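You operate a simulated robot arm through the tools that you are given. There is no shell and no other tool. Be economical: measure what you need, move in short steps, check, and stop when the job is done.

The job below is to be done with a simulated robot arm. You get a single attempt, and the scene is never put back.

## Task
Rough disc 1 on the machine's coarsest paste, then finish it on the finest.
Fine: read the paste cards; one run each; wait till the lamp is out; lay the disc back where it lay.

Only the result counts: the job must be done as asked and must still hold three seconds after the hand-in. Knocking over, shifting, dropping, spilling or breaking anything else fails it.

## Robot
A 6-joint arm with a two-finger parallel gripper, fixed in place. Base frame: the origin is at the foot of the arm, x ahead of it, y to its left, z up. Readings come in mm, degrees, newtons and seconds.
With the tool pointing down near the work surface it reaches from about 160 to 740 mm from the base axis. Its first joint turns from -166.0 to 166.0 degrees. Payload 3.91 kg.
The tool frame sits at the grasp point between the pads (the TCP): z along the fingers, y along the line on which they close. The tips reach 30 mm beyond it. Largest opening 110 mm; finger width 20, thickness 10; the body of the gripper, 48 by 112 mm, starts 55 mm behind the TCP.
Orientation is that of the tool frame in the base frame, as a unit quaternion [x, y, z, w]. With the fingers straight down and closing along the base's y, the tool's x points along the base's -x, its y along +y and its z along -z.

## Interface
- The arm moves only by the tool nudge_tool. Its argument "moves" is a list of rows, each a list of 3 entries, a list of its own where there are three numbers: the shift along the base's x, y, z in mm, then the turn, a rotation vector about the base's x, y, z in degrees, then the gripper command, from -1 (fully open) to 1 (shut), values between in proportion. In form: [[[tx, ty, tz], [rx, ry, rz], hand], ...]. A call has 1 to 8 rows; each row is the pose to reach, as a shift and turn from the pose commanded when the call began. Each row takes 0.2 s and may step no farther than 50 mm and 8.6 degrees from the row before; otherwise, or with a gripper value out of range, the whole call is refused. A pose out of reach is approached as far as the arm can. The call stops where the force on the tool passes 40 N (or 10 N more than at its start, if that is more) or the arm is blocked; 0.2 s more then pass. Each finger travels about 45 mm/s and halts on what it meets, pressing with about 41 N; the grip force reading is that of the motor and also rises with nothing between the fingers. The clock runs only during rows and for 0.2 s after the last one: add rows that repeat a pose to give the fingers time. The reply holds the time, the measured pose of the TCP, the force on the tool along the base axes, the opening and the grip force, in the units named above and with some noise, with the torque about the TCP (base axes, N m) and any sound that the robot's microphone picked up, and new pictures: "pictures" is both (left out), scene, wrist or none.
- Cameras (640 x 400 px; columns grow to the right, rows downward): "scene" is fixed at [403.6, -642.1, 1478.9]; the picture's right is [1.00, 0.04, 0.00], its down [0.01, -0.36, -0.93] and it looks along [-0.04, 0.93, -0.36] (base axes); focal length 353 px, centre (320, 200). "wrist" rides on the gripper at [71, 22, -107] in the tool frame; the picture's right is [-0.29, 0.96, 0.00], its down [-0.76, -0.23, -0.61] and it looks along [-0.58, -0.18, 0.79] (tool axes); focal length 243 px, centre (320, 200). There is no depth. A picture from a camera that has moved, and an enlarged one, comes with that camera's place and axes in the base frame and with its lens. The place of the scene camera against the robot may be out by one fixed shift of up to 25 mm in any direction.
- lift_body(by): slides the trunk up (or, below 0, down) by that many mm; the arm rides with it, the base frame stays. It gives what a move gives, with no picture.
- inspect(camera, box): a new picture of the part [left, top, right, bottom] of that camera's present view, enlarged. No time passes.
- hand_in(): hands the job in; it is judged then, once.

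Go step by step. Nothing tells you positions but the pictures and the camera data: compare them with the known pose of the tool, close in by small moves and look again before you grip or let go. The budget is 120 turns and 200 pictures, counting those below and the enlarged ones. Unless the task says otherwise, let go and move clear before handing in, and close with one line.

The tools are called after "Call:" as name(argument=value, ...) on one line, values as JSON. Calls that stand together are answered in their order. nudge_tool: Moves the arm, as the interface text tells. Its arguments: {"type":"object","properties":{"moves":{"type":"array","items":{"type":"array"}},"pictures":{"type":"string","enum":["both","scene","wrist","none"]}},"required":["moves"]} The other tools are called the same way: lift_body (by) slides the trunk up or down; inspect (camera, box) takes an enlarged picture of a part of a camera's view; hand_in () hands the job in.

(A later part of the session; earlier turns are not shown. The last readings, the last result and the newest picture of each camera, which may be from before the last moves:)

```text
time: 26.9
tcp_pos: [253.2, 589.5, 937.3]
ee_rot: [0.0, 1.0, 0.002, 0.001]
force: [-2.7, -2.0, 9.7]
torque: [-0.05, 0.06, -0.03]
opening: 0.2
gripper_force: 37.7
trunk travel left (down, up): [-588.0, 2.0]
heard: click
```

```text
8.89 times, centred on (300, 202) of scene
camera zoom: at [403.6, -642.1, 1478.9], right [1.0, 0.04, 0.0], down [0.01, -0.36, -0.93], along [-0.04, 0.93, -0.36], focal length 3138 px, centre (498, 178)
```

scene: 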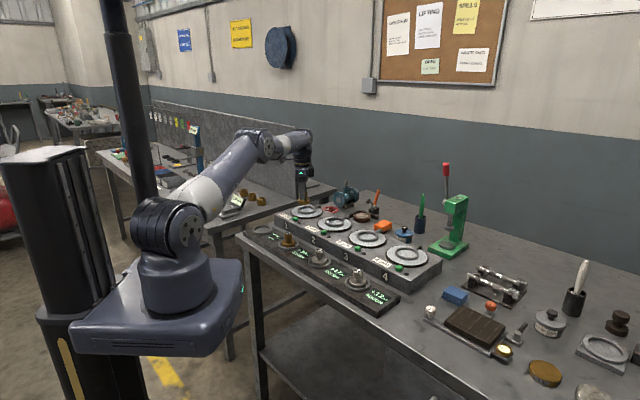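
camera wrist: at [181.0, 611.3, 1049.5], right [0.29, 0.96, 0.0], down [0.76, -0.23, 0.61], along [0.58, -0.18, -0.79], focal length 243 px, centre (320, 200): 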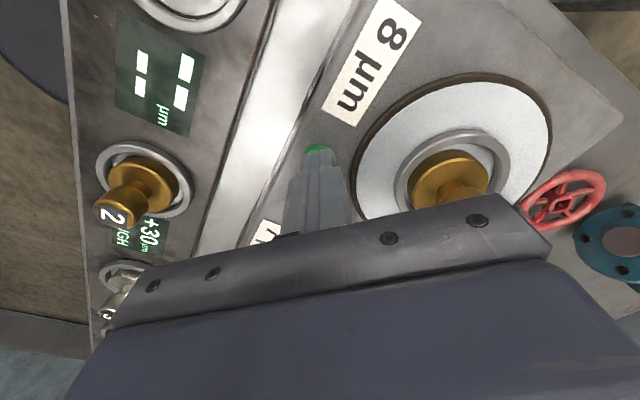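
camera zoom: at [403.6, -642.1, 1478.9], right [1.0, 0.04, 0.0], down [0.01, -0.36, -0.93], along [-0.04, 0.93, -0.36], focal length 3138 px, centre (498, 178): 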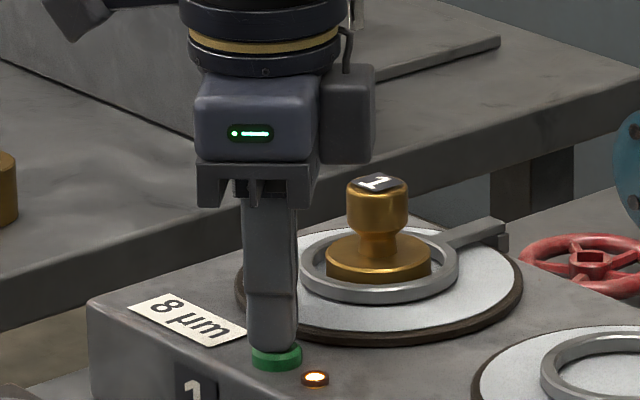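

The click was heard and the lamp is lit, so the run is on. I'll rise off the button and wait clear.

Call:
nudge_tool(moves=[[[0, 0, 15], [0, 0, 0], 1], [[0, -10, 50], [0, 0, 0], 1], [[0, -10, 70], [0, 0, 0], 1], [[0, -10, 70], [0, 0, 0], 1], [[0, -10, 70], [0, 0, 0], 0], [[0, -10, 70], [0, 0, 0], -0.1], [[0, -10, 70], [0, 0, 0], -0.1], [[0, -10, 70], [0, 0, 0], -0.1]], pictures="none")

Call:
nudge_tool(moves=[[[0, 0, 0], [0, 0, 0], -0.1], [[0, 0, 0], [0, 0, 0], -0.1], [[0, 0, 0], [0, 0, 0], -0.1], [[0, 0, 0], [0, 0, 0], -0.1], [[0, 0, 0], [0, 0, 0], -0.1], [[0, 0, 0], [0, 0, 0], -0.1], [[0, 0, 0], [0, 0, 0], -0.1], [[0, 0, 0], [0, 0, 0], -0.1]], pictures="none")

Call:
inspect(camera="scene", box=[270, 180, 330, 225])

```text
time: 28.7
tcp_pos: [252.5, 579.7, 1011.5]
ee_rot: [0.0, 1.0, 0.001, 0.0]
force: [0.2, 0.5, 0.1]
torque: [0.01, -0.03, 0.02]
opening: 60.6
gripper_force: 0.1
trunk travel left (down, up): [-588.0, 2.0]
```

```text
time: 30.5
tcp_pos: [253.2, 580.5, 1010.2]
ee_rot: [0.0, 1.0, 0.001, 0.0]
force: [-0.3, -0.9, 1.4]
torque: [0.0, -0.01, 0.03]
opening: 60.5
gripper_force: 0.1
trunk travel left (down, up): [-588.0, 2.0]
```

```text
8.89 times, centred on (300, 202) of scene
camera zoom: at [403.6, -642.1, 1478.9], right [1.0, 0.04, 0.0], down [0.01, -0.36, -0.93], along [-0.04, 0.93, -0.36], focal length 3138 px, centre (498, 178)
```

zoom: 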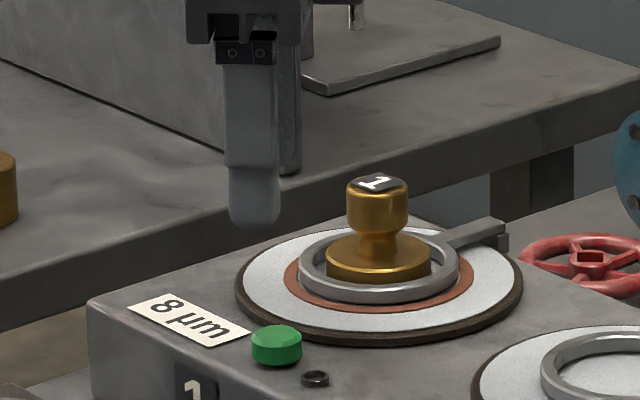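

The lamp is out and the lap shows a run track. To regrip cleanly with an outward tilt, I'll yaw the gripper so the fingers close tangentially.

Call:
nudge_tool(moves=[[[0, 0, 5], [0, 0, 8.2], -0.1], [[0, 0, 10], [0, 0, 16.4], -0.1], [[0, 0, 10], [0, 0, 24.6], -0.1], [[0, 0, 10], [0, 0, 32.8], -0.1], [[0, 0, 10], [0, 0, 41], -0.1], [[0, 0, 10], [0, 0, 49.2], -0.1], [[0, 0, 10], [0, 0, 57.4], -0.1], [[0, 0, 10], [0, 0, 65.6], -0.1]], pictures="wrist")

Call:
inspect(camera="scene", box=[270, 180, 330, 225])

```text
time: 32.3
tcp_pos: [251.9, 579.1, 1016.7]
ee_rot: [-0.543, 0.84, 0.001, -0.001]
force: [-0.9, -0.5, 0.2]
torque: [-0.02, 0.01, 0.03]
opening: 60.5
gripper_force: 0.1
trunk travel left (down, up): [-588.0, 2.0]
camera wrist: at [204.2, 523.2, 1124.0], right [-0.75, 0.66, 0.0], down [0.52, 0.6, 0.61], along [0.4, 0.46, -0.79], focal length 243 px, centre (320, 200)
```

wrist: 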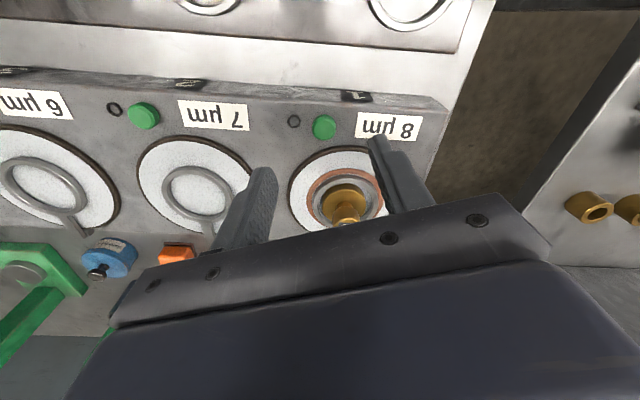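

```text
8.89 times, centred on (300, 202) of scene
camera zoom: at [403.6, -642.1, 1478.9], right [1.0, 0.04, 0.0], down [0.01, -0.36, -0.93], along [-0.04, 0.93, -0.36], focal length 3138 px, centre (498, 178)
```

zoom: 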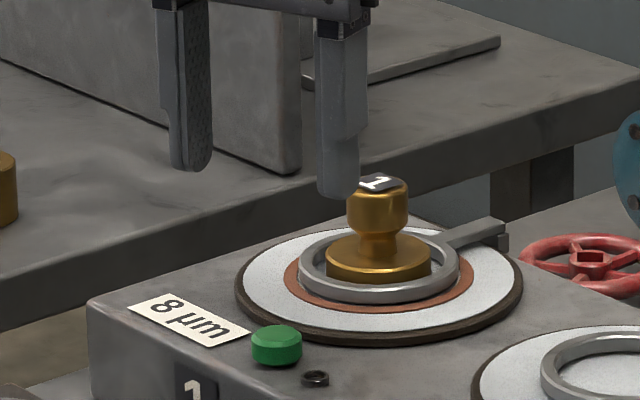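

Lamp remains out. Moving over the disc with the slight outward tilt.

Call:
nudge_tool(moves=[[[10, 20, 0], [0.9, -0.4, 0], -0.1], [[22, 45, 0], [1.8, -0.8, 0], -0.1], [[32, 70, -5], [3.2, -1.4, 0], -0.1], [[38, 82, -12], [3.2, -1.4, 0], -0.1], [[39, 85, -20], [3.2, -1.4, 0], -0.1], [[39, 85, -25], [3.2, -1.4, 0], -0.1]], pictures="wrist")

Call:
inspect(camera="wrist", box=[220, 80, 420, 220])

Call:
inspect(camera="scene", box=[280, 180, 340, 225])

```text
time: 33.7
tcp_pos: [291.8, 664.0, 992.4]
ee_rot: [-0.542, 0.84, 0.017, 0.025]
force: [0.2, 0.0, -0.3]
torque: [0.0, 0.0, 0.01]
opening: 60.4
gripper_force: 0.0
trunk travel left (down, up): [-588.0, 2.0]
camera wrist: at [240.5, 602.6, 1095.0], right [-0.75, 0.66, 0.02], down [0.51, 0.56, 0.65], along [0.42, 0.5, -0.76], focal length 243 px, centre (320, 200)
```

wrist: 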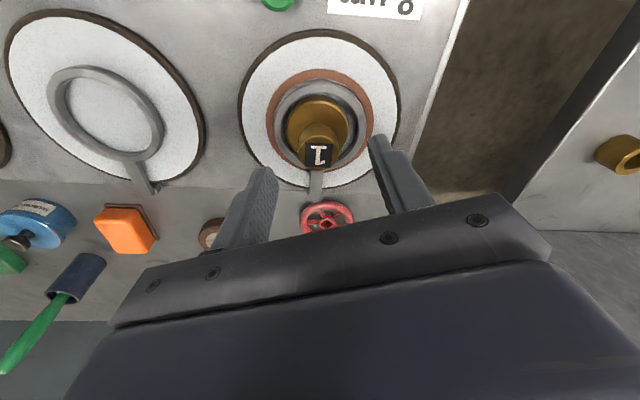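

```text
2.86 times, centred on (320, 150) of wrist
camera zoom: at [240.5, 602.6, 1095.0], right [-0.75, 0.66, 0.02], down [0.51, 0.56, 0.65], along [0.42, 0.5, -0.76], focal length 693 px, centre (320, 343)
```

zoom: 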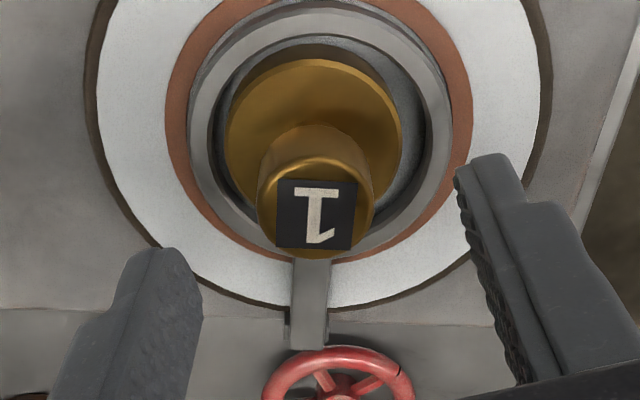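

```text
8.89 times, centred on (310, 202) of scene
camera zoom: at [403.6, -642.1, 1478.9], right [1.0, 0.04, 0.0], down [0.01, -0.36, -0.93], along [-0.04, 0.93, -0.36], focal length 3138 px, centre (409, 178)
```

zoom: 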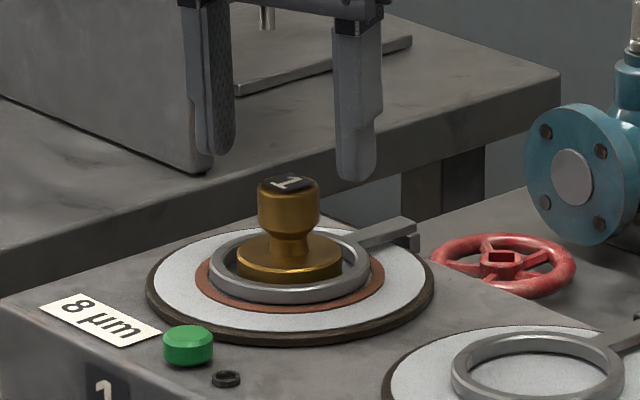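

The knob is centred at about (293, 665, 955). Descending around it and closing.

Call:
nudge_tool(moves=[[[0.5, 0, -12], [0, 0, 0], -0.1], [[0.5, 0, -24], [0, 0, 0], -0.1], [[0.5, 0, -34], [0, 0, 0], -0.1], [[0.5, 0, -34], [0, 0, 0], 1], [[0.5, 0, -34], [0, 0, 0], 1], [[0.5, 0, -34], [0, 0, 0], 1], [[0.5, 0, -34], [0, 0, 0], 1], [[0.5, 0, -34], [0, 0, 0], 1]], pictures="wrist")

Call:
inspect(camera="scene", box=[280, 180, 340, 225])

```text
time: 35.5
tcp_pos: [292.7, 664.9, 958.4]
ee_rot: [-0.542, 0.84, 0.017, 0.025]
force: [0.2, -0.3, -0.5]
torque: [-0.03, -0.05, -0.02]
opening: 26.7
gripper_force: 41.4
trunk travel left (down, up): [-588.0, 2.0]
camera wrist: at [241.2, 602.0, 1060.5], right [-0.75, 0.66, 0.02], down [0.51, 0.56, 0.65], along [0.42, 0.5, -0.76], focal length 243 px, centre (320, 200)
```

wrist: 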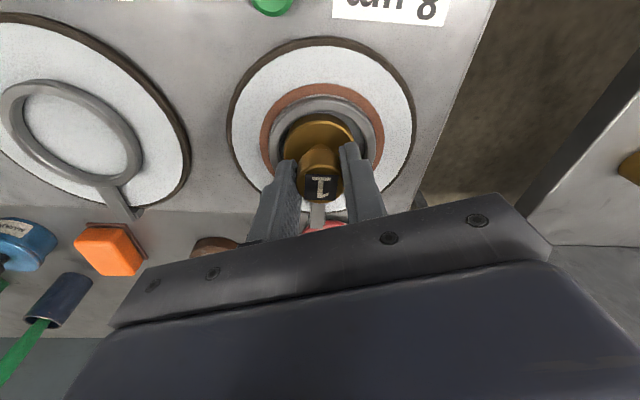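

```text
8.89 times, centred on (310, 202) of scene
camera zoom: at [403.6, -642.1, 1478.9], right [1.0, 0.04, 0.0], down [0.01, -0.36, -0.93], along [-0.04, 0.93, -0.36], focal length 3138 px, centre (409, 178)
```

zoom: 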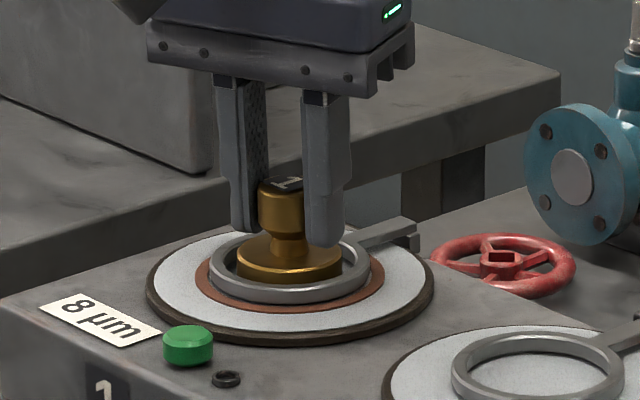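

Gripped well. Lifting slowly, then drawing slightly inward as reach shrinks with height.

Call:
nudge_tool(moves=[[[0, 0, 2], [0, 0, 0], 1], [[0, 0, 4], [0, 0, 0], 1], [[0, 0, 7], [0, 0, 0], 1], [[0, 0, 11], [0, 0, 0], 1], [[-1, -3, 16], [0, 0, 0], 1], [[-4, -8, 22], [0, 0, 0], 1], [[-8, -16, 29], [0, 0, 0], 1], [[-12, -25, 36], [0, 0, 0], 1]], pictures="none")

Call:
inspect(camera="scene", box=[260, 160, 350, 225])

```text
time: 37.3
tcp_pos: [279.2, 637.1, 994.2]
ee_rot: [-0.542, 0.84, 0.017, 0.025]
force: [0.3, 0.5, -3.7]
torque: [-0.02, 0.01, -0.03]
opening: 27.1
gripper_force: 41.0
trunk travel left (down, up): [-588.0, 2.0]
```

```text
6.15 times, centred on (305, 192) of scene
camera zoom: at [403.6, -642.1, 1478.9], right [1.0, 0.04, 0.0], down [0.01, -0.36, -0.93], along [-0.04, 0.93, -0.36], focal length 2172 px, centre (412, 246)
```

zoom: 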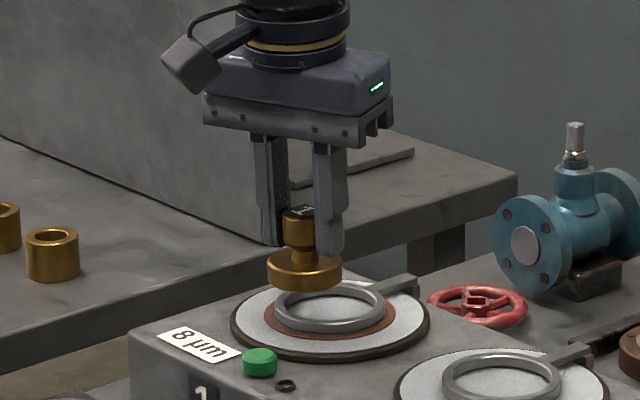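

Held firmly. I'll remove the tilt and travel along above the machine toward lap 4.

Call:
nudge_tool(moves=[[[3, -4, 4], [-0.9, 0.4, 0], 1], [[12, -14, 9], [-1.8, 0.8, 0], 1], [[28, -32, 14], [-3.2, 1.4, 0], 1], [[50, -54, 16], [-3.2, 1.4, 0], 1], [[74, -78, 16], [-3.2, 1.4, 0], 1], [[98, -102, 16], [-3.2, 1.4, 0], 1], [[120, -124, 16], [-3.2, 1.4, 0], 1], [[136, -140, 16], [-3.2, 1.4, 0], 1]], pictures="none")

Call:
nudge_tool(moves=[[[12, -12, 0], [0, 0, 0], 1], [[32, -33, 0], [0, 0, 0], 1], [[56, -57, 0], [0, 0, 0], 1], [[80, -82, 0], [0, 0, 0], 1], [[104, -106, 0], [0, 0, 0], 1], [[128, -131, 0], [0, 0, 0], 1], [[150, -153, 0], [0, 0, 0], 1], [[164, -168, 0], [0, 0, 0], 1]], pictures="both")

Call:
inspect(camera="scene", box=[360, 200, 460, 275])

```text
time: 39.1
tcp_pos: [418.7, 496.8, 1011.4]
ee_rot: [-0.542, 0.841, 0.001, 0.0]
force: [0.2, -0.2, -2.7]
torque: [0.02, 0.04, -0.03]
opening: 27.2
gripper_force: 40.1
trunk travel left (down, up): [-588.0, 2.0]
```

```text
time: 40.9
tcp_pos: [582.1, 330.0, 1012.3]
ee_rot: [-0.542, 0.84, 0.001, -0.001]
force: [-0.1, -1.0, -3.1]
torque: [0.02, -0.07, 0.02]
opening: 27.0
gripper_force: 40.7
trunk travel left (down, up): [-588.0, 2.0]
camera wrist: at [533.5, 275.1, 1118.2], right [-0.75, 0.66, 0.0], down [0.52, 0.6, 0.61], along [0.4, 0.46, -0.79], focal length 243 px, centre (320, 200)
```

scene: 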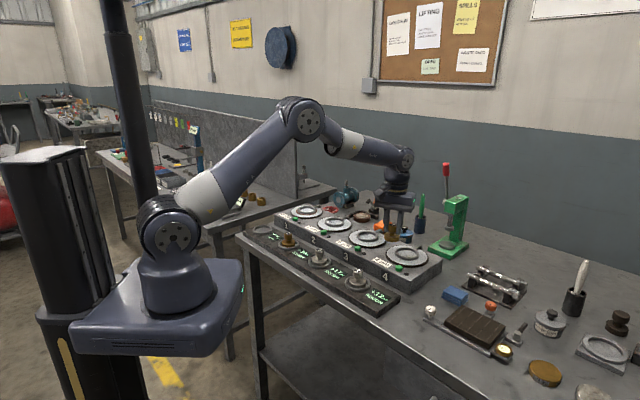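
wrist: 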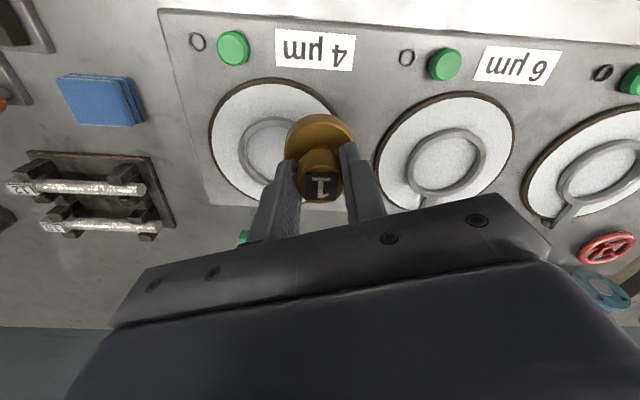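

```text
5.33 times, centred on (410, 238) of scene
camera zoom: at [403.6, -642.1, 1478.9], right [1.0, 0.04, 0.0], down [0.01, -0.36, -0.93], along [-0.04, 0.93, -0.36], focal length 1882 px, centre (-160, 0)
```

zoom: 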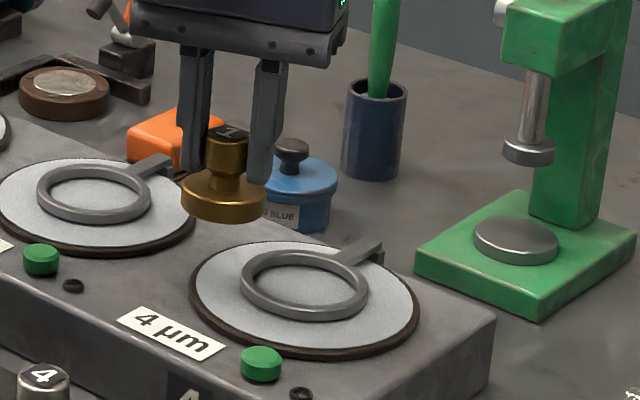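

Ring 4 centre looks to be near (629, 331), within reach. Moving over it and lowering some.

Call:
nudge_tool(moves=[[[5, 0, 0], [0, 0, 0], 1], [[14, 0, 0], [0, 0, 0], 1], [[25, 0, -3], [0, 0, 0], 1], [[35, 0, -9], [0, 0, 0], 1], [[42, 0, -18], [0, 0, 0], 1], [[45, 0, -27], [0, 0, 0], 1], [[45, 0, -32], [0, 0, 0], 1]], pictures="wrist")

Call:
inspect(camera="scene", box=[370, 225, 430, 270])

Call:
inspect(camera="wrist", box=[220, 60, 420, 200])

```text
time: 42.5
tcp_pos: [625.8, 332.6, 978.3]
ee_rot: [-0.542, 0.84, 0.001, -0.001]
force: [0.1, -1.4, -2.7]
torque: [-0.02, 0.0, 0.0]
opening: 27.0
gripper_force: 41.1
trunk travel left (down, up): [-588.0, 2.0]
camera wrist: at [576.9, 275.0, 1085.5], right [-0.75, 0.66, 0.0], down [0.53, 0.6, 0.61], along [0.4, 0.46, -0.79], focal length 243 px, centre (320, 200)
```

wrist: 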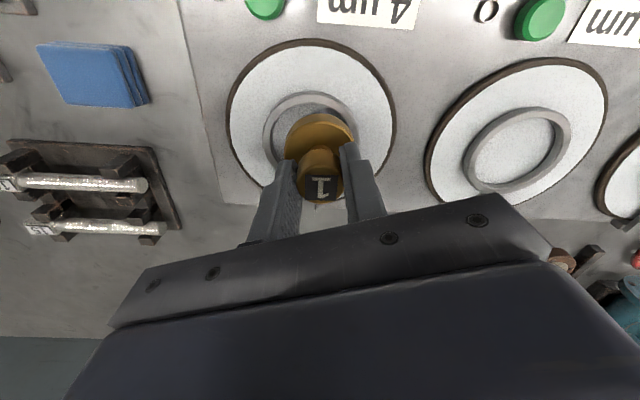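

```text
8.89 times, centred on (400, 248) of scene
camera zoom: at [403.6, -642.1, 1478.9], right [1.0, 0.04, 0.0], down [0.01, -0.36, -0.93], along [-0.04, 0.93, -0.36], focal length 3138 px, centre (-391, -222)
```

zoom: 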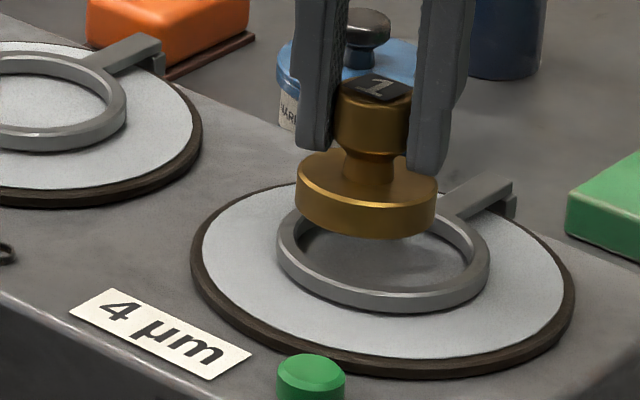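

```text
2.86 times, centred on (320, 130) of wrist
camera zoom: at [576.9, 275.0, 1085.5], right [-0.75, 0.66, 0.0], down [0.53, 0.6, 0.61], along [0.4, 0.46, -0.79], focal length 693 px, centre (320, 400)
```

zoom: 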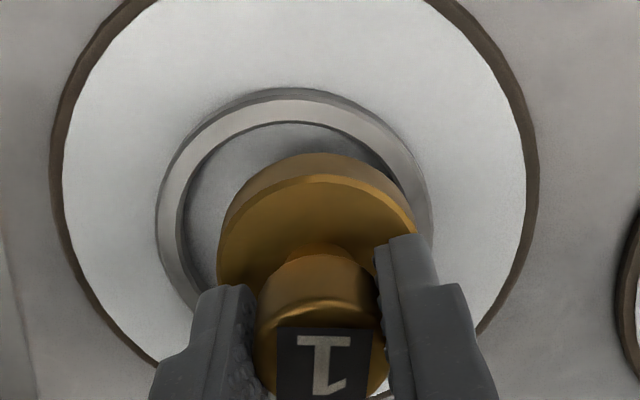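

Ring centre is about (631, 329). Shift 5 mm in x and −3 mm in y, and lower to just above contact.

Call:
nudge_tool(moves=[[[2, -1, 0], [0, 0, 0], 1], [[5, -3, -4], [0, 0, 0], 1], [[5, -3, -9], [0, 0, 0], 1], [[5, -3, -13], [0, 0, 0], 1], [[5, -3, -16], [0, 0, 0], 1]], pictures="wrist")

Call:
inspect(camera="scene", box=[370, 225, 430, 270])

Call:
inspect(camera="wrist", box=[220, 60, 420, 200])

```text
time: 43.7
tcp_pos: [630.2, 328.0, 961.1]
ee_rot: [-0.542, 0.841, 0.001, 0.0]
force: [-1.1, 0.1, -2.5]
torque: [0.0, -0.02, -0.02]
opening: 26.9
gripper_force: 41.0
trunk travel left (down, up): [-588.0, 2.0]
camera wrist: at [581.6, 272.8, 1068.3], right [-0.75, 0.66, 0.0], down [0.52, 0.6, 0.61], along [0.4, 0.46, -0.79], focal length 243 px, centre (320, 200)
```

wrist: 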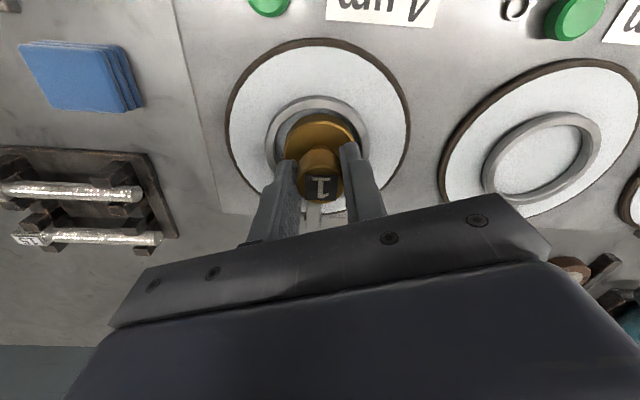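

```text
8.89 times, centred on (400, 248) of scene
camera zoom: at [403.6, -642.1, 1478.9], right [1.0, 0.04, 0.0], down [0.01, -0.36, -0.93], along [-0.04, 0.93, -0.36], focal length 3138 px, centre (-391, -222)
```

zoom: 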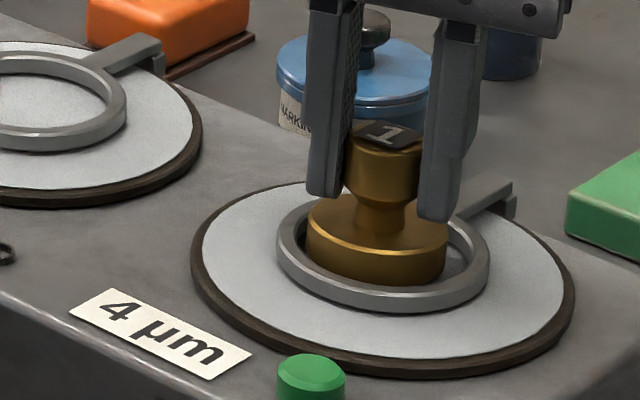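

```text
2.86 times, centred on (320, 130) of wrist
camera zoom: at [581.6, 272.8, 1068.3], right [-0.75, 0.66, 0.0], down [0.52, 0.6, 0.61], along [0.4, 0.46, -0.79], focal length 693 px, centre (320, 400)
```

zoom: 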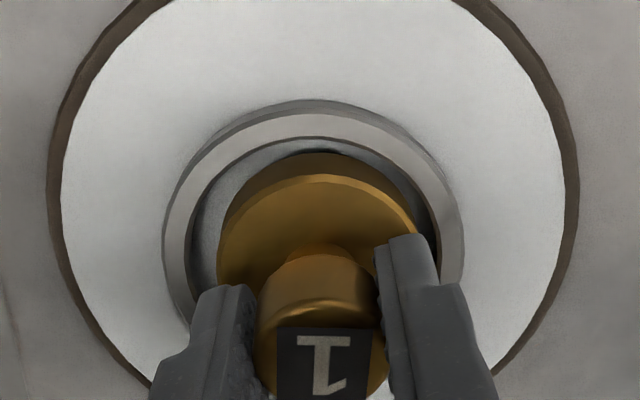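

Nearly centred; a 2 mm nudge in x and lower to contact.

Call:
nudge_tool(moves=[[[2, 1, 0], [0, 0, 0], 1], [[2, 1, -2], [0, 0, 0], 1], [[2, 1, -4], [0, 0, 0], 1]], pictures="none")

Call:
inspect(camera="scene", box=[370, 225, 430, 270])

```text
time: 44.5
tcp_pos: [634.3, 327.3, 959.5]
ee_rot: [-0.541, 0.841, 0.001, 0.0]
force: [-2.1, 0.6, 3.4]
torque: [0.18, 0.08, 0.04]
opening: 27.2
gripper_force: 40.5
trunk travel left (down, up): [-588.0, 2.0]
```

```text
8.89 times, centred on (400, 248) of scene
camera zoom: at [403.6, -642.1, 1478.9], right [1.0, 0.04, 0.0], down [0.01, -0.36, -0.93], along [-0.04, 0.93, -0.36], focal length 3138 px, centre (-391, -222)
```

zoom: 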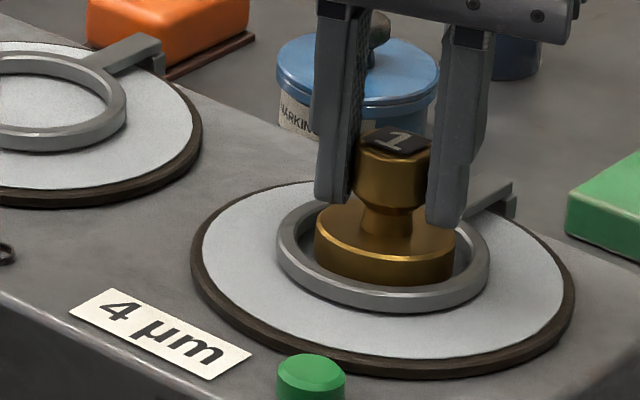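

Contact inside the ring. Easing 1 mm further and opening.

Call:
nudge_tool(moves=[[[0, 0, -1], [0, 0, 0], 1], [[0, 0, -1], [0, 0, 0], 0.3], [[0, 0, -1], [0, 0, 0], 0], [[0, 0, -1], [0, 0, 0], 0], [[0, 0, -1], [0, 0, 0], 0]], pictures="wrist")

Call:
inspect(camera="scene", box=[370, 225, 430, 270])

```text
time: 45.7
tcp_pos: [632.9, 328.0, 957.7]
ee_rot: [-0.542, 0.841, 0.001, 0.0]
force: [0.5, 0.3, 0.6]
torque: [0.04, 0.0, 0.02]
opening: 54.9
gripper_force: 0.0
trunk travel left (down, up): [-588.0, 2.0]
camera wrist: at [584.3, 272.5, 1064.1], right [-0.75, 0.66, 0.0], down [0.52, 0.6, 0.61], along [0.4, 0.46, -0.79], focal length 243 px, centre (320, 200)
```

wrist: 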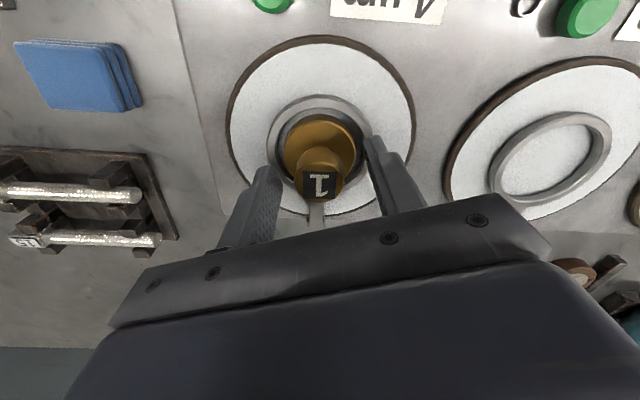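

```text
8.89 times, centred on (400, 248) of scene
camera zoom: at [403.6, -642.1, 1478.9], right [1.0, 0.04, 0.0], down [0.01, -0.36, -0.93], along [-0.04, 0.93, -0.36], focal length 3138 px, centre (-391, -222)
```

zoom: 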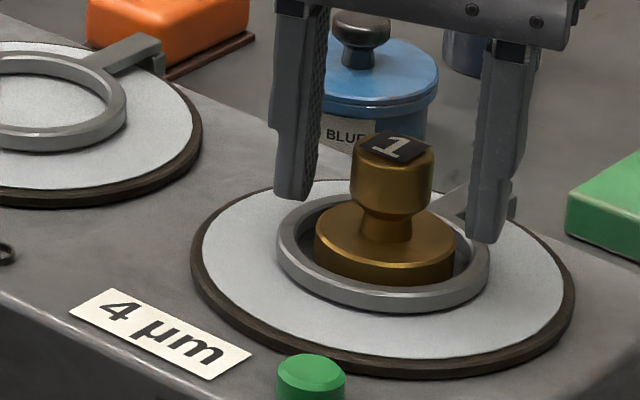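

Disc sits in the ring on lap 4. Rising, closing and moving above button 4 near (594, 251).

Call:
nudge_tool(moves=[[[0, 0, 12], [0, 0, 0], 0], [[0, 0, 40], [0, 0, 0], 0], [[-10, -20, 55], [0, 0, 0], 0.5], [[-25, -50, 55], [0, 0, 0], 1], [[-39, -78, 55], [0, 0, 0], 1], [[-39, -78, 35], [0, 0, 0], 1], [[-39, -78, 10], [0, 0, 0], 1], [[-39, -78, 10], [0, 0, 0], 1]], pictures="wrist")

Call:
inspect(camera="wrist", box=[220, 60, 420, 200])

Call:
inspect(camera="scene", box=[370, 225, 430, 270])

```text
time: 47.5
tcp_pos: [593.7, 250.5, 967.1]
ee_rot: [-0.542, 0.84, 0.001, 0.0]
force: [-0.2, -1.0, -0.5]
torque: [0.01, 0.02, 0.01]
opening: 0.0
gripper_force: 37.3
trunk travel left (down, up): [-588.0, 2.0]
camera wrist: at [544.9, 194.8, 1075.4], right [-0.75, 0.66, 0.0], down [0.52, 0.6, 0.61], along [0.4, 0.46, -0.79], focal length 243 px, centre (320, 200)
```

wrist: 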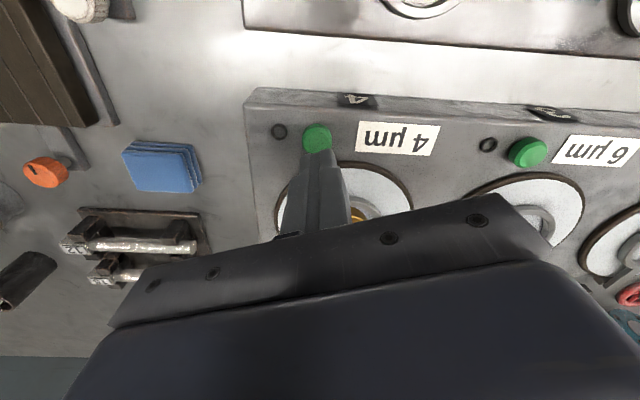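

```text
2.86 times, centred on (320, 130) of wrist
camera zoom: at [544.9, 194.8, 1075.4], right [-0.75, 0.66, 0.0], down [0.52, 0.6, 0.61], along [0.4, 0.46, -0.79], focal length 693 px, centre (320, 400)
```

zoom: 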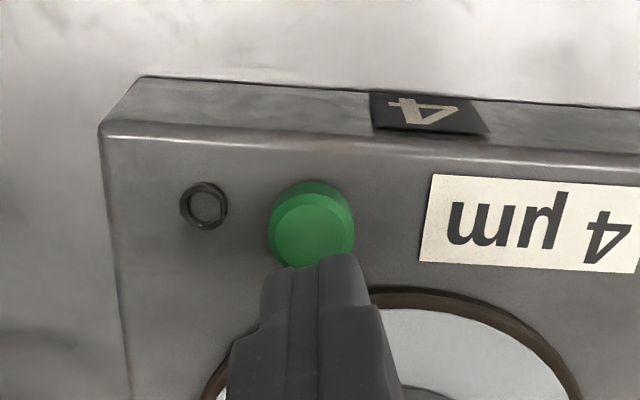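

```text
8.89 times, centred on (400, 248) of scene
camera zoom: at [403.6, -642.1, 1478.9], right [1.0, 0.04, 0.0], down [0.01, -0.36, -0.93], along [-0.04, 0.93, -0.36], focal length 3138 px, centre (-391, -222)
```

zoom: 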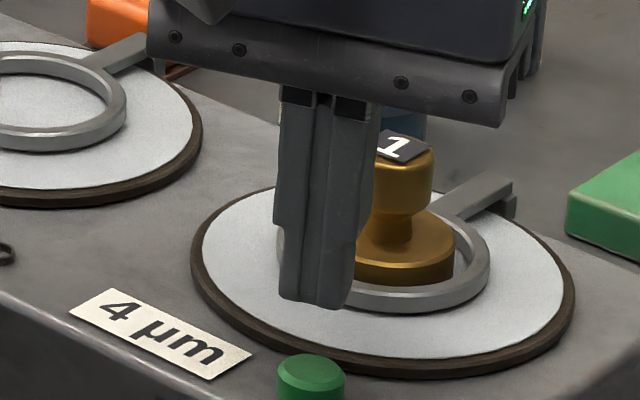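

Button 4 is at about (594, 248). Pressing once, down to TCP ≈ 937 as before.

Call:
nudge_tool(moves=[[[0, -2.5, -10], [0, 0, 0], 1], [[0, -2.5, -18], [0, 0, 0], 1], [[0, -2.5, -24], [0, 0, 0], 1], [[0, -2.5, -26], [0, 0, 0], 1], [[0, -2.5, -28], [0, 0, 0], 1], [[0, -2.5, -30], [0, 0, 0], 1], [[0, -2.5, -30], [0, 0, 0], 1]], pictures="none")

Call:
inspect(camera="scene", box=[370, 230, 430, 275])

```text
time: 49.1
tcp_pos: [593.4, 248.9, 937.4]
ee_rot: [-0.542, 0.841, 0.0, 0.0]
force: [1.3, -0.8, 5.1]
torque: [-0.06, -0.06, -0.02]
opening: 0.0
gripper_force: 37.7
trunk travel left (down, up): [-588.0, 2.0]
heard: click
```

```text
8.89 times, centred on (400, 252) of scene
camera zoom: at [403.6, -642.1, 1478.9], right [1.0, 0.04, 0.0], down [0.01, -0.36, -0.93], along [-0.04, 0.93, -0.36], focal length 3138 px, centre (-391, -267)
```

zoom: 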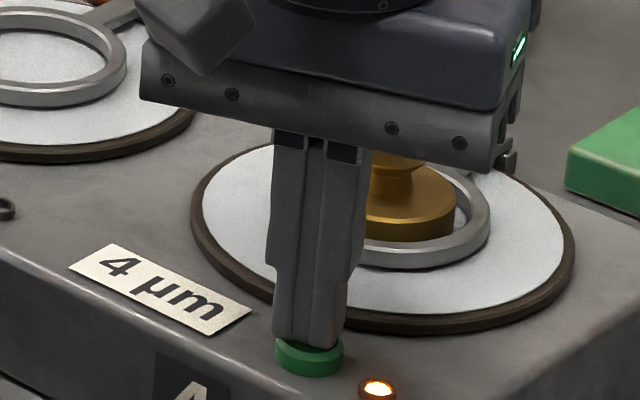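

Lamp 4 is lit after a click. Rising clear, opening, and waiting.

Call:
nudge_tool(moves=[[[0, 0, 15], [0, 0, 0], 1], [[0, 0, 50], [0, 0, 0], 1], [[0, 0, 70], [0, 0, 0], 1], [[0, 0, 70], [0, 0, 0], 0.5], [[0, 0, 70], [0, 0, 0], -0.1], [[0, 0, 70], [0, 0, 0], -0.1], [[0, 0, 70], [0, 0, 0], -0.1], [[0, 0, 70], [0, 0, 0], -0.1]], pictures="none")

Call:
nudge_tool(moves=[[[0, 0, 0], [0, 0, 0], -0.1], [[0, 0, 0], [0, 0, 0], -0.1], [[0, 0, 0], [0, 0, 0], -0.1], [[0, 0, 0], [0, 0, 0], -0.1], [[0, 0, 0], [0, 0, 0], -0.1], [[0, 0, 0], [0, 0, 0], -0.1], [[0, 0, 0], [0, 0, 0], -0.1], [[0, 0, 0], [0, 0, 0], -0.1]], pictures="none")

Call:
inspect(camera="scene", box=[370, 230, 430, 275])

```text
time: 50.9
tcp_pos: [592.6, 247.1, 1005.6]
ee_rot: [-0.542, 0.84, 0.0, 0.0]
force: [0.7, -1.2, 0.5]
torque: [0.02, 0.02, 0.04]
opening: 60.6
gripper_force: 0.0
trunk travel left (down, up): [-588.0, 2.0]
```

```text
time: 52.7
tcp_pos: [593.8, 247.6, 1005.5]
ee_rot: [-0.542, 0.841, 0.001, 0.0]
force: [0.5, -0.4, -0.2]
torque: [0.0, -0.03, 0.01]
opening: 60.4
gripper_force: 0.0
trunk travel left (down, up): [-588.0, 2.0]
```

```text
8.89 times, centred on (400, 252) of scene
camera zoom: at [403.6, -642.1, 1478.9], right [1.0, 0.04, 0.0], down [0.01, -0.36, -0.93], along [-0.04, 0.93, -0.36], focal length 3138 px, centre (-391, -267)
```

zoom: 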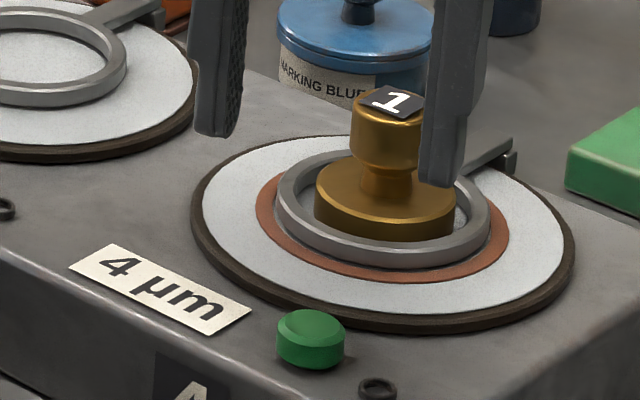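

Lamp 4 is out and the track is visible. Moving back over the disc.

Call:
nudge_tool(moves=[[[12, 25, 0], [0, 0, 0], -0.1], [[28, 57, 0], [0, 0, 0], -0.1], [[39, 80, 0], [0, 0, 0], -0.1], [[39, 80, -10], [0, 0, 0], -0.1], [[39, 80, -18], [0, 0, 0], -0.1]], pictures="wrist")

Call:
inspect(camera="wrist", box=[220, 80, 420, 220])

```text
time: 53.9
tcp_pos: [636.1, 327.0, 988.8]
ee_rot: [-0.542, 0.84, 0.0, 0.0]
force: [0.6, 0.3, 0.5]
torque: [0.02, 0.01, 0.03]
opening: 60.3
gripper_force: 0.1
trunk travel left (down, up): [-588.0, 2.0]
camera wrist: at [585.7, 272.5, 1096.4], right [-0.75, 0.66, 0.0], down [0.52, 0.6, 0.61], along [0.4, 0.46, -0.79], focal length 243 px, centre (320, 200)
```

wrist: 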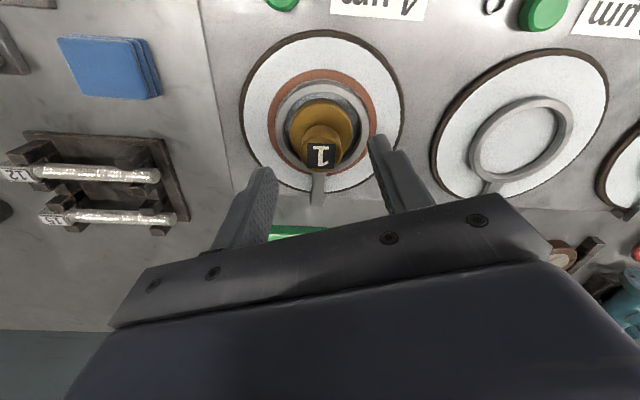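

```text
2.86 times, centred on (320, 150) of wrist
camera zoom: at [585.7, 272.5, 1096.4], right [-0.75, 0.66, 0.0], down [0.52, 0.6, 0.61], along [0.4, 0.46, -0.79], focal length 693 px, centre (320, 343)
```

zoom: 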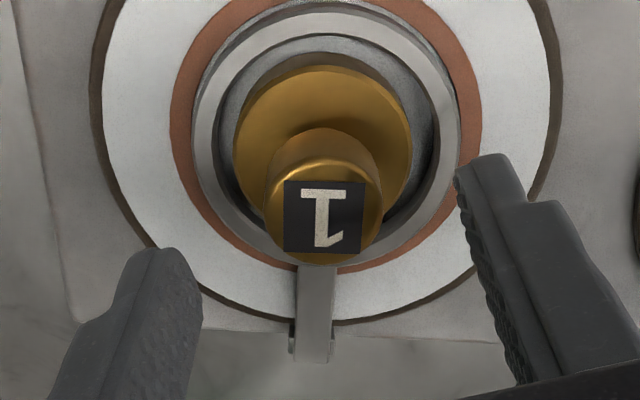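

Knob at (633, 328). Descend and close.

Call:
nudge_tool(moves=[[[-1, 0, -12], [0, 0, 0], -0.1], [[-1, 0, -23], [0, 0, 0], -0.1], [[-1, 0, -30.5], [0, 0, 0], -0.1], [[-1, 0, -30.5], [0, 0, 0], 1], [[-1, 0, -30.5], [0, 0, 0], 1], [[-1, 0, -30.5], [0, 0, 0], 1], [[-1, 0, -30.5], [0, 0, 0], 1], [[-1, 0, -30.5], [0, 0, 0], 1]], pictures="none")

Call:
inspect(camera="scene", box=[370, 225, 430, 270])

```text
time: 55.7
tcp_pos: [631.6, 327.3, 958.0]
ee_rot: [-0.542, 0.841, 0.001, 0.0]
force: [1.6, 0.1, -0.2]
torque: [0.0, -0.06, -0.03]
opening: 26.8
gripper_force: 40.9
trunk travel left (down, up): [-588.0, 2.0]
```

```text
8.89 times, centred on (400, 248) of scene
camera zoom: at [403.6, -642.1, 1478.9], right [1.0, 0.04, 0.0], down [0.01, -0.36, -0.93], along [-0.04, 0.93, -0.36], focal length 3138 px, centre (-391, -222)
```

zoom: 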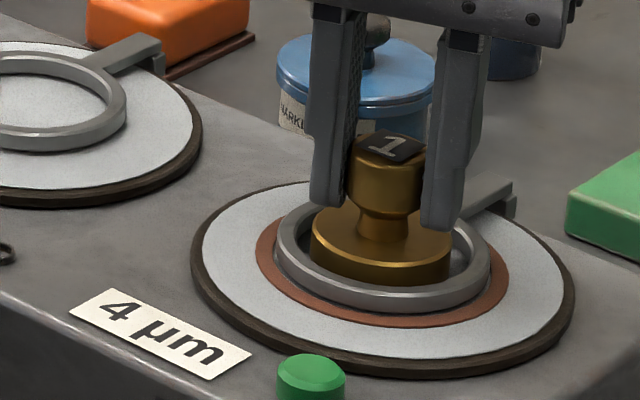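

Gripped again. Slow lift, then drawing back inward.

Call:
nudge_tool(moves=[[[0, 0, 2], [0, 0, 0], 1], [[0, 0, 4], [0, 0, 0], 1], [[0, 0, 7], [0, 0, 0], 1], [[0, 0, 12], [0, 0, 0], 1], [[-3, 1, 19], [0, 0, 0], 1], [[-9, 4, 28], [0, 0, 0], 1], [[-19, 10, 38], [0, 0, 0], 1], [[-32, 18, 46], [0, 0, 0], 1]], pictures="none")

Call:
inspect(camera="scene", box=[360, 200, 460, 275])

```text
time: 57.5
tcp_pos: [599.3, 345.5, 1004.5]
ee_rot: [-0.542, 0.84, 0.0, -0.001]
force: [0.3, 0.3, -2.6]
torque: [-0.02, -0.01, 0.01]
opening: 27.1
gripper_force: 40.7
trunk travel left (down, up): [-588.0, 2.0]
```

```text
5.33 times, centred on (410, 238) of scene
camera zoom: at [403.6, -642.1, 1478.9], right [1.0, 0.04, 0.0], down [0.01, -0.36, -0.93], along [-0.04, 0.93, -0.36], focal length 1882 px, centre (-160, 0)
```

zoom: 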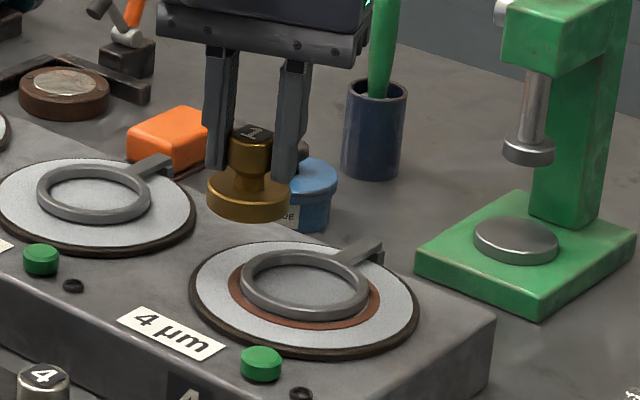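

Held. Traveling back to the seat at (132.5, 552.5), keeping the yaw so the disc keeps its original heading.

Call:
nudge_tool(moves=[[[-8, 4, 2], [0, 0, 0], 1], [[-26, 11, 5], [0, 0, 0], 1], [[-50, 22, 8], [0, 0, 0], 1], [[-78, 34, 8], [0, 0, 0], 1], [[-106, 47, 8], [0, 0, 0], 1], [[-134, 59, 8], [0, 0, 0], 1], [[-160, 70, 8], [0, 0, 0], 1], [[-178, 78, 8], [0, 0, 0], 1]], pictures="none")

Call:
nudge_tool(moves=[[[-12, 5, 0], [0, 0, 0], 1], [[-32, 14, 0], [0, 0, 0], 1], [[-58, 25, 0], [0, 0, 0], 1], [[-86, 38, 0], [0, 0, 0], 1], [[-114, 50, 0], [0, 0, 0], 1], [[-142, 62, 0], [0, 0, 0], 1], [[-166, 73, 0], [0, 0, 0], 1], [[-182, 80, 0], [0, 0, 0], 1]], pictures="none")

Call:
nudge_tool(moves=[[[-8, 4, 0], [0, 0, 0], 1], [[-24, 11, 0], [0, 0, 0], 1], [[-46, 20, 0], [0, 0, 0], 1], [[-68, 30, -3], [0, 0, 0], 1], [[-88, 39, -10], [0, 0, 0], 1], [[-102, 45, -20], [0, 0, 0], 1], [[-108, 48, -30], [0, 0, 0], 1], [[-108, 48, -36], [0, 0, 0], 1]], pictures="both")

Call:
inspect(camera="scene", box=[230, 190, 310, 245])

Call:
inspect(camera="wrist", box=[220, 60, 420, 200])

```text
time: 59.3
tcp_pos: [423.8, 424.9, 1012.5]
ee_rot: [-0.542, 0.84, 0.001, -0.001]
force: [0.6, 0.1, -2.2]
torque: [0.0, -0.02, 0.04]
opening: 26.8
gripper_force: 41.2
trunk travel left (down, up): [-588.0, 2.0]
```

```text
time: 61.1
tcp_pos: [238.3, 502.8, 1010.8]
ee_rot: [-0.542, 0.84, 0.001, 0.0]
force: [0.9, 0.2, -2.5]
torque: [0.03, 0.01, 0.02]
opening: 26.7
gripper_force: 40.8
trunk travel left (down, up): [-588.0, 2.0]
```

```text
time: 62.9
tcp_pos: [132.2, 552.3, 975.8]
ee_rot: [-0.542, 0.84, 0.0, 0.0]
force: [0.4, -0.6, -2.9]
torque: [0.03, 0.02, 0.01]
opening: 26.8
gripper_force: 40.9
trunk travel left (down, up): [-588.0, 2.0]
camera wrist: at [83.5, 497.1, 1083.4], right [-0.75, 0.66, 0.0], down [0.52, 0.6, 0.61], along [0.4, 0.46, -0.79], focal length 243 px, centre (320, 200)
```

scene: 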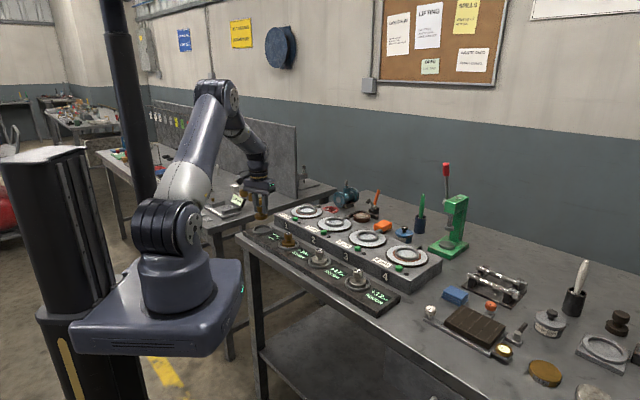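
wrist: 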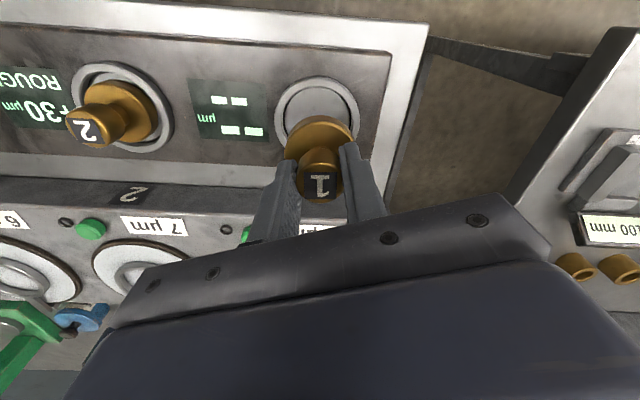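

```text
7.27 times, centred on (270, 218) of scene
camera zoom: at [403.6, -642.1, 1478.9], right [1.0, 0.04, 0.0], down [0.01, -0.36, -0.93], along [-0.04, 0.93, -0.36], focal length 2567 px, centre (684, 73)
```

zoom: 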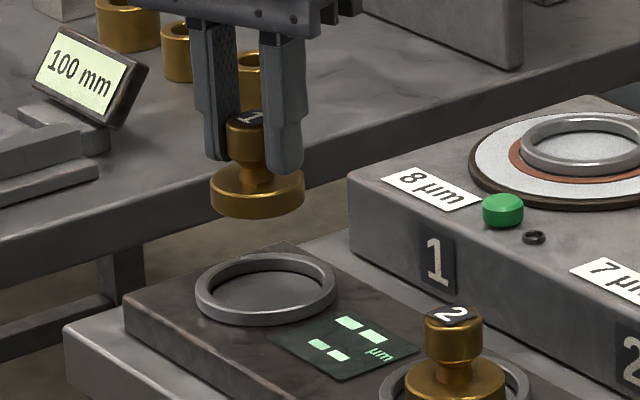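

```text
2.86 times, centred on (320, 130) of wrist
camera zoom: at [83.5, 497.1, 1083.4], right [-0.75, 0.66, 0.0], down [0.52, 0.6, 0.61], along [0.4, 0.46, -0.79], focal length 693 px, centre (320, 400)
```

zoom: 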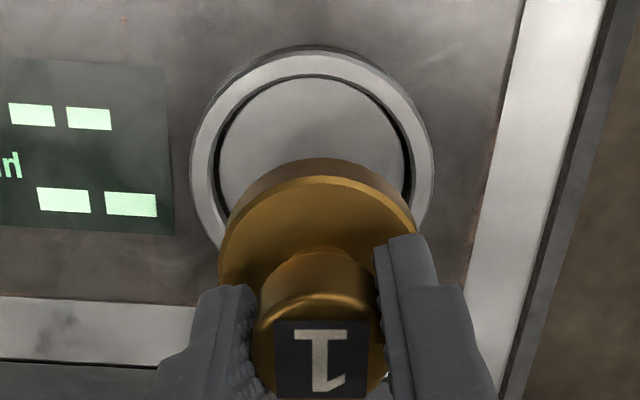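

The seat ring lines up to within 1–2 mm. Lowering to a few mm above the seat.

Call:
nudge_tool(moves=[[[0.5, 0, -4], [0, 0, 0], 1], [[1, -0.5, -12], [0, 0, 0], 1], [[1, -0.5, -22], [0, 0, 0], 1], [[1, -0.5, -32], [0, 0, 0], 1], [[1, -0.5, -39], [0, 0, 0], 1], [[1, -0.5, -44], [0, 0, 0], 1]], pictures="wrist")

Call:
inspect(camera="scene", box=[230, 190, 310, 245])

Call:
inspect(camera="wrist", box=[220, 60, 420, 200])

```text
time: 64.3
tcp_pos: [134.2, 551.0, 931.7]
ee_rot: [-0.542, 0.841, 0.0, -0.001]
force: [-0.3, -0.3, -3.8]
torque: [0.01, 0.0, 0.01]
opening: 26.7
gripper_force: 41.2
trunk travel left (down, up): [-588.0, 2.0]
camera wrist: at [84.8, 495.2, 1039.9], right [-0.75, 0.66, 0.0], down [0.52, 0.6, 0.61], along [0.4, 0.46, -0.79], focal length 243 px, centre (320, 200)
```

wrist: 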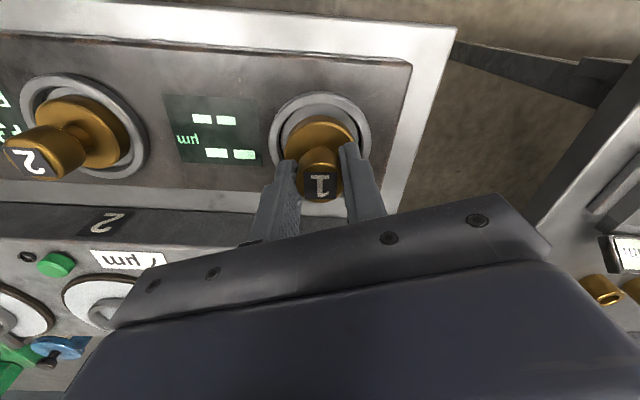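

```text
7.27 times, centred on (270, 218) of scene
camera zoom: at [403.6, -642.1, 1478.9], right [1.0, 0.04, 0.0], down [0.01, -0.36, -0.93], along [-0.04, 0.93, -0.36], focal length 2567 px, centre (684, 73)
```

zoom: 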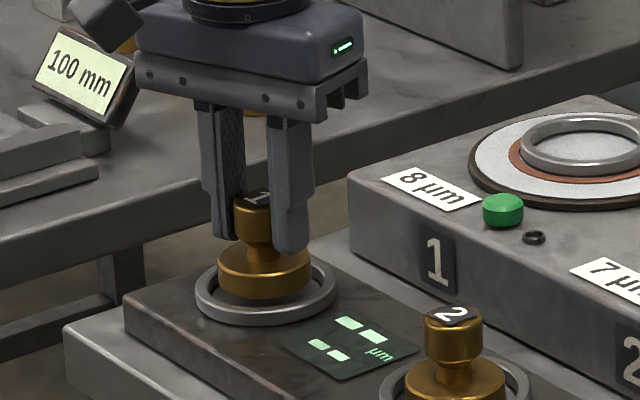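

```text
2.86 times, centred on (320, 130) of wrist
camera zoom: at [84.8, 495.2, 1039.9], right [-0.75, 0.66, 0.0], down [0.52, 0.6, 0.61], along [0.4, 0.46, -0.79], focal length 693 px, centre (320, 400)
```

zoom: 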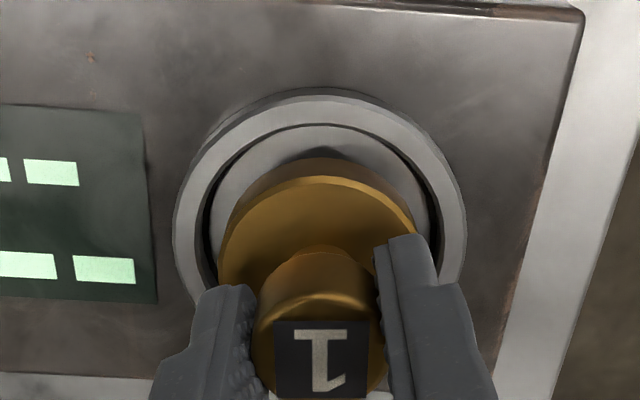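

Centred in the seat ring. Lowering to contact.

Call:
nudge_tool(moves=[[[0.5, -0.5, -2], [0, 0, 0], 1], [[0.5, -0.5, -4], [0, 0, 0], 1], [[0.5, -0.5, -6], [0, 0, 0], 1], [[0.5, -0.5, -7], [0, 0, 0], 1]], pictures="none")

Call:
inspect(camera="scene", box=[240, 200, 290, 240])

```text
time: 65.3
tcp_pos: [133.4, 550.7, 924.5]
ee_rot: [-0.542, 0.84, 0.0, 0.0]
force: [0.4, -0.1, -2.3]
torque: [-0.01, 0.01, 0.02]
opening: 26.9
gripper_force: 40.9
trunk travel left (down, up): [-588.0, 2.0]
```

```text
10.00 times, centred on (265, 220) of scene
camera zoom: at [403.6, -642.1, 1478.9], right [1.0, 0.04, 0.0], down [0.01, -0.36, -0.93], along [-0.04, 0.93, -0.36], focal length 3530 px, centre (870, 0)
```

zoom: 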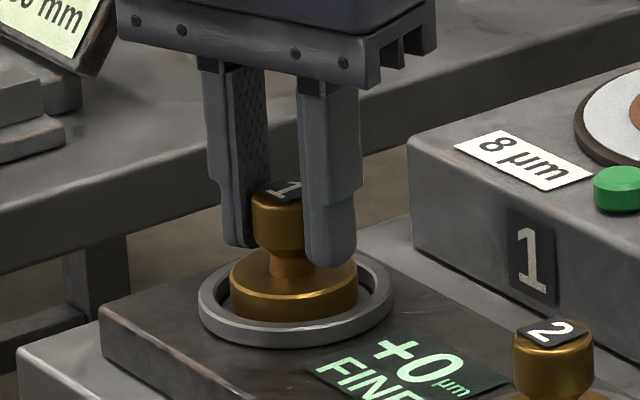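

The gauge reads "+0 µm FINE". Still hanging slightly; easing down further to contact.

Call:
nudge_tool(moves=[[[0, 0, -1], [0, 0, 0], 1], [[0, 0, -2], [0, 0, 0], 1]], pictures="none")

```text
time: 65.9
tcp_pos: [132.7, 551.0, 924.5]
ee_rot: [-0.541, 0.841, 0.001, 0.001]
force: [-0.3, 0.9, 1.6]
torque: [-0.06, -0.11, 0.0]
opening: 26.9
gripper_force: 41.4
trunk travel left (down, up): [-588.0, 2.0]
```

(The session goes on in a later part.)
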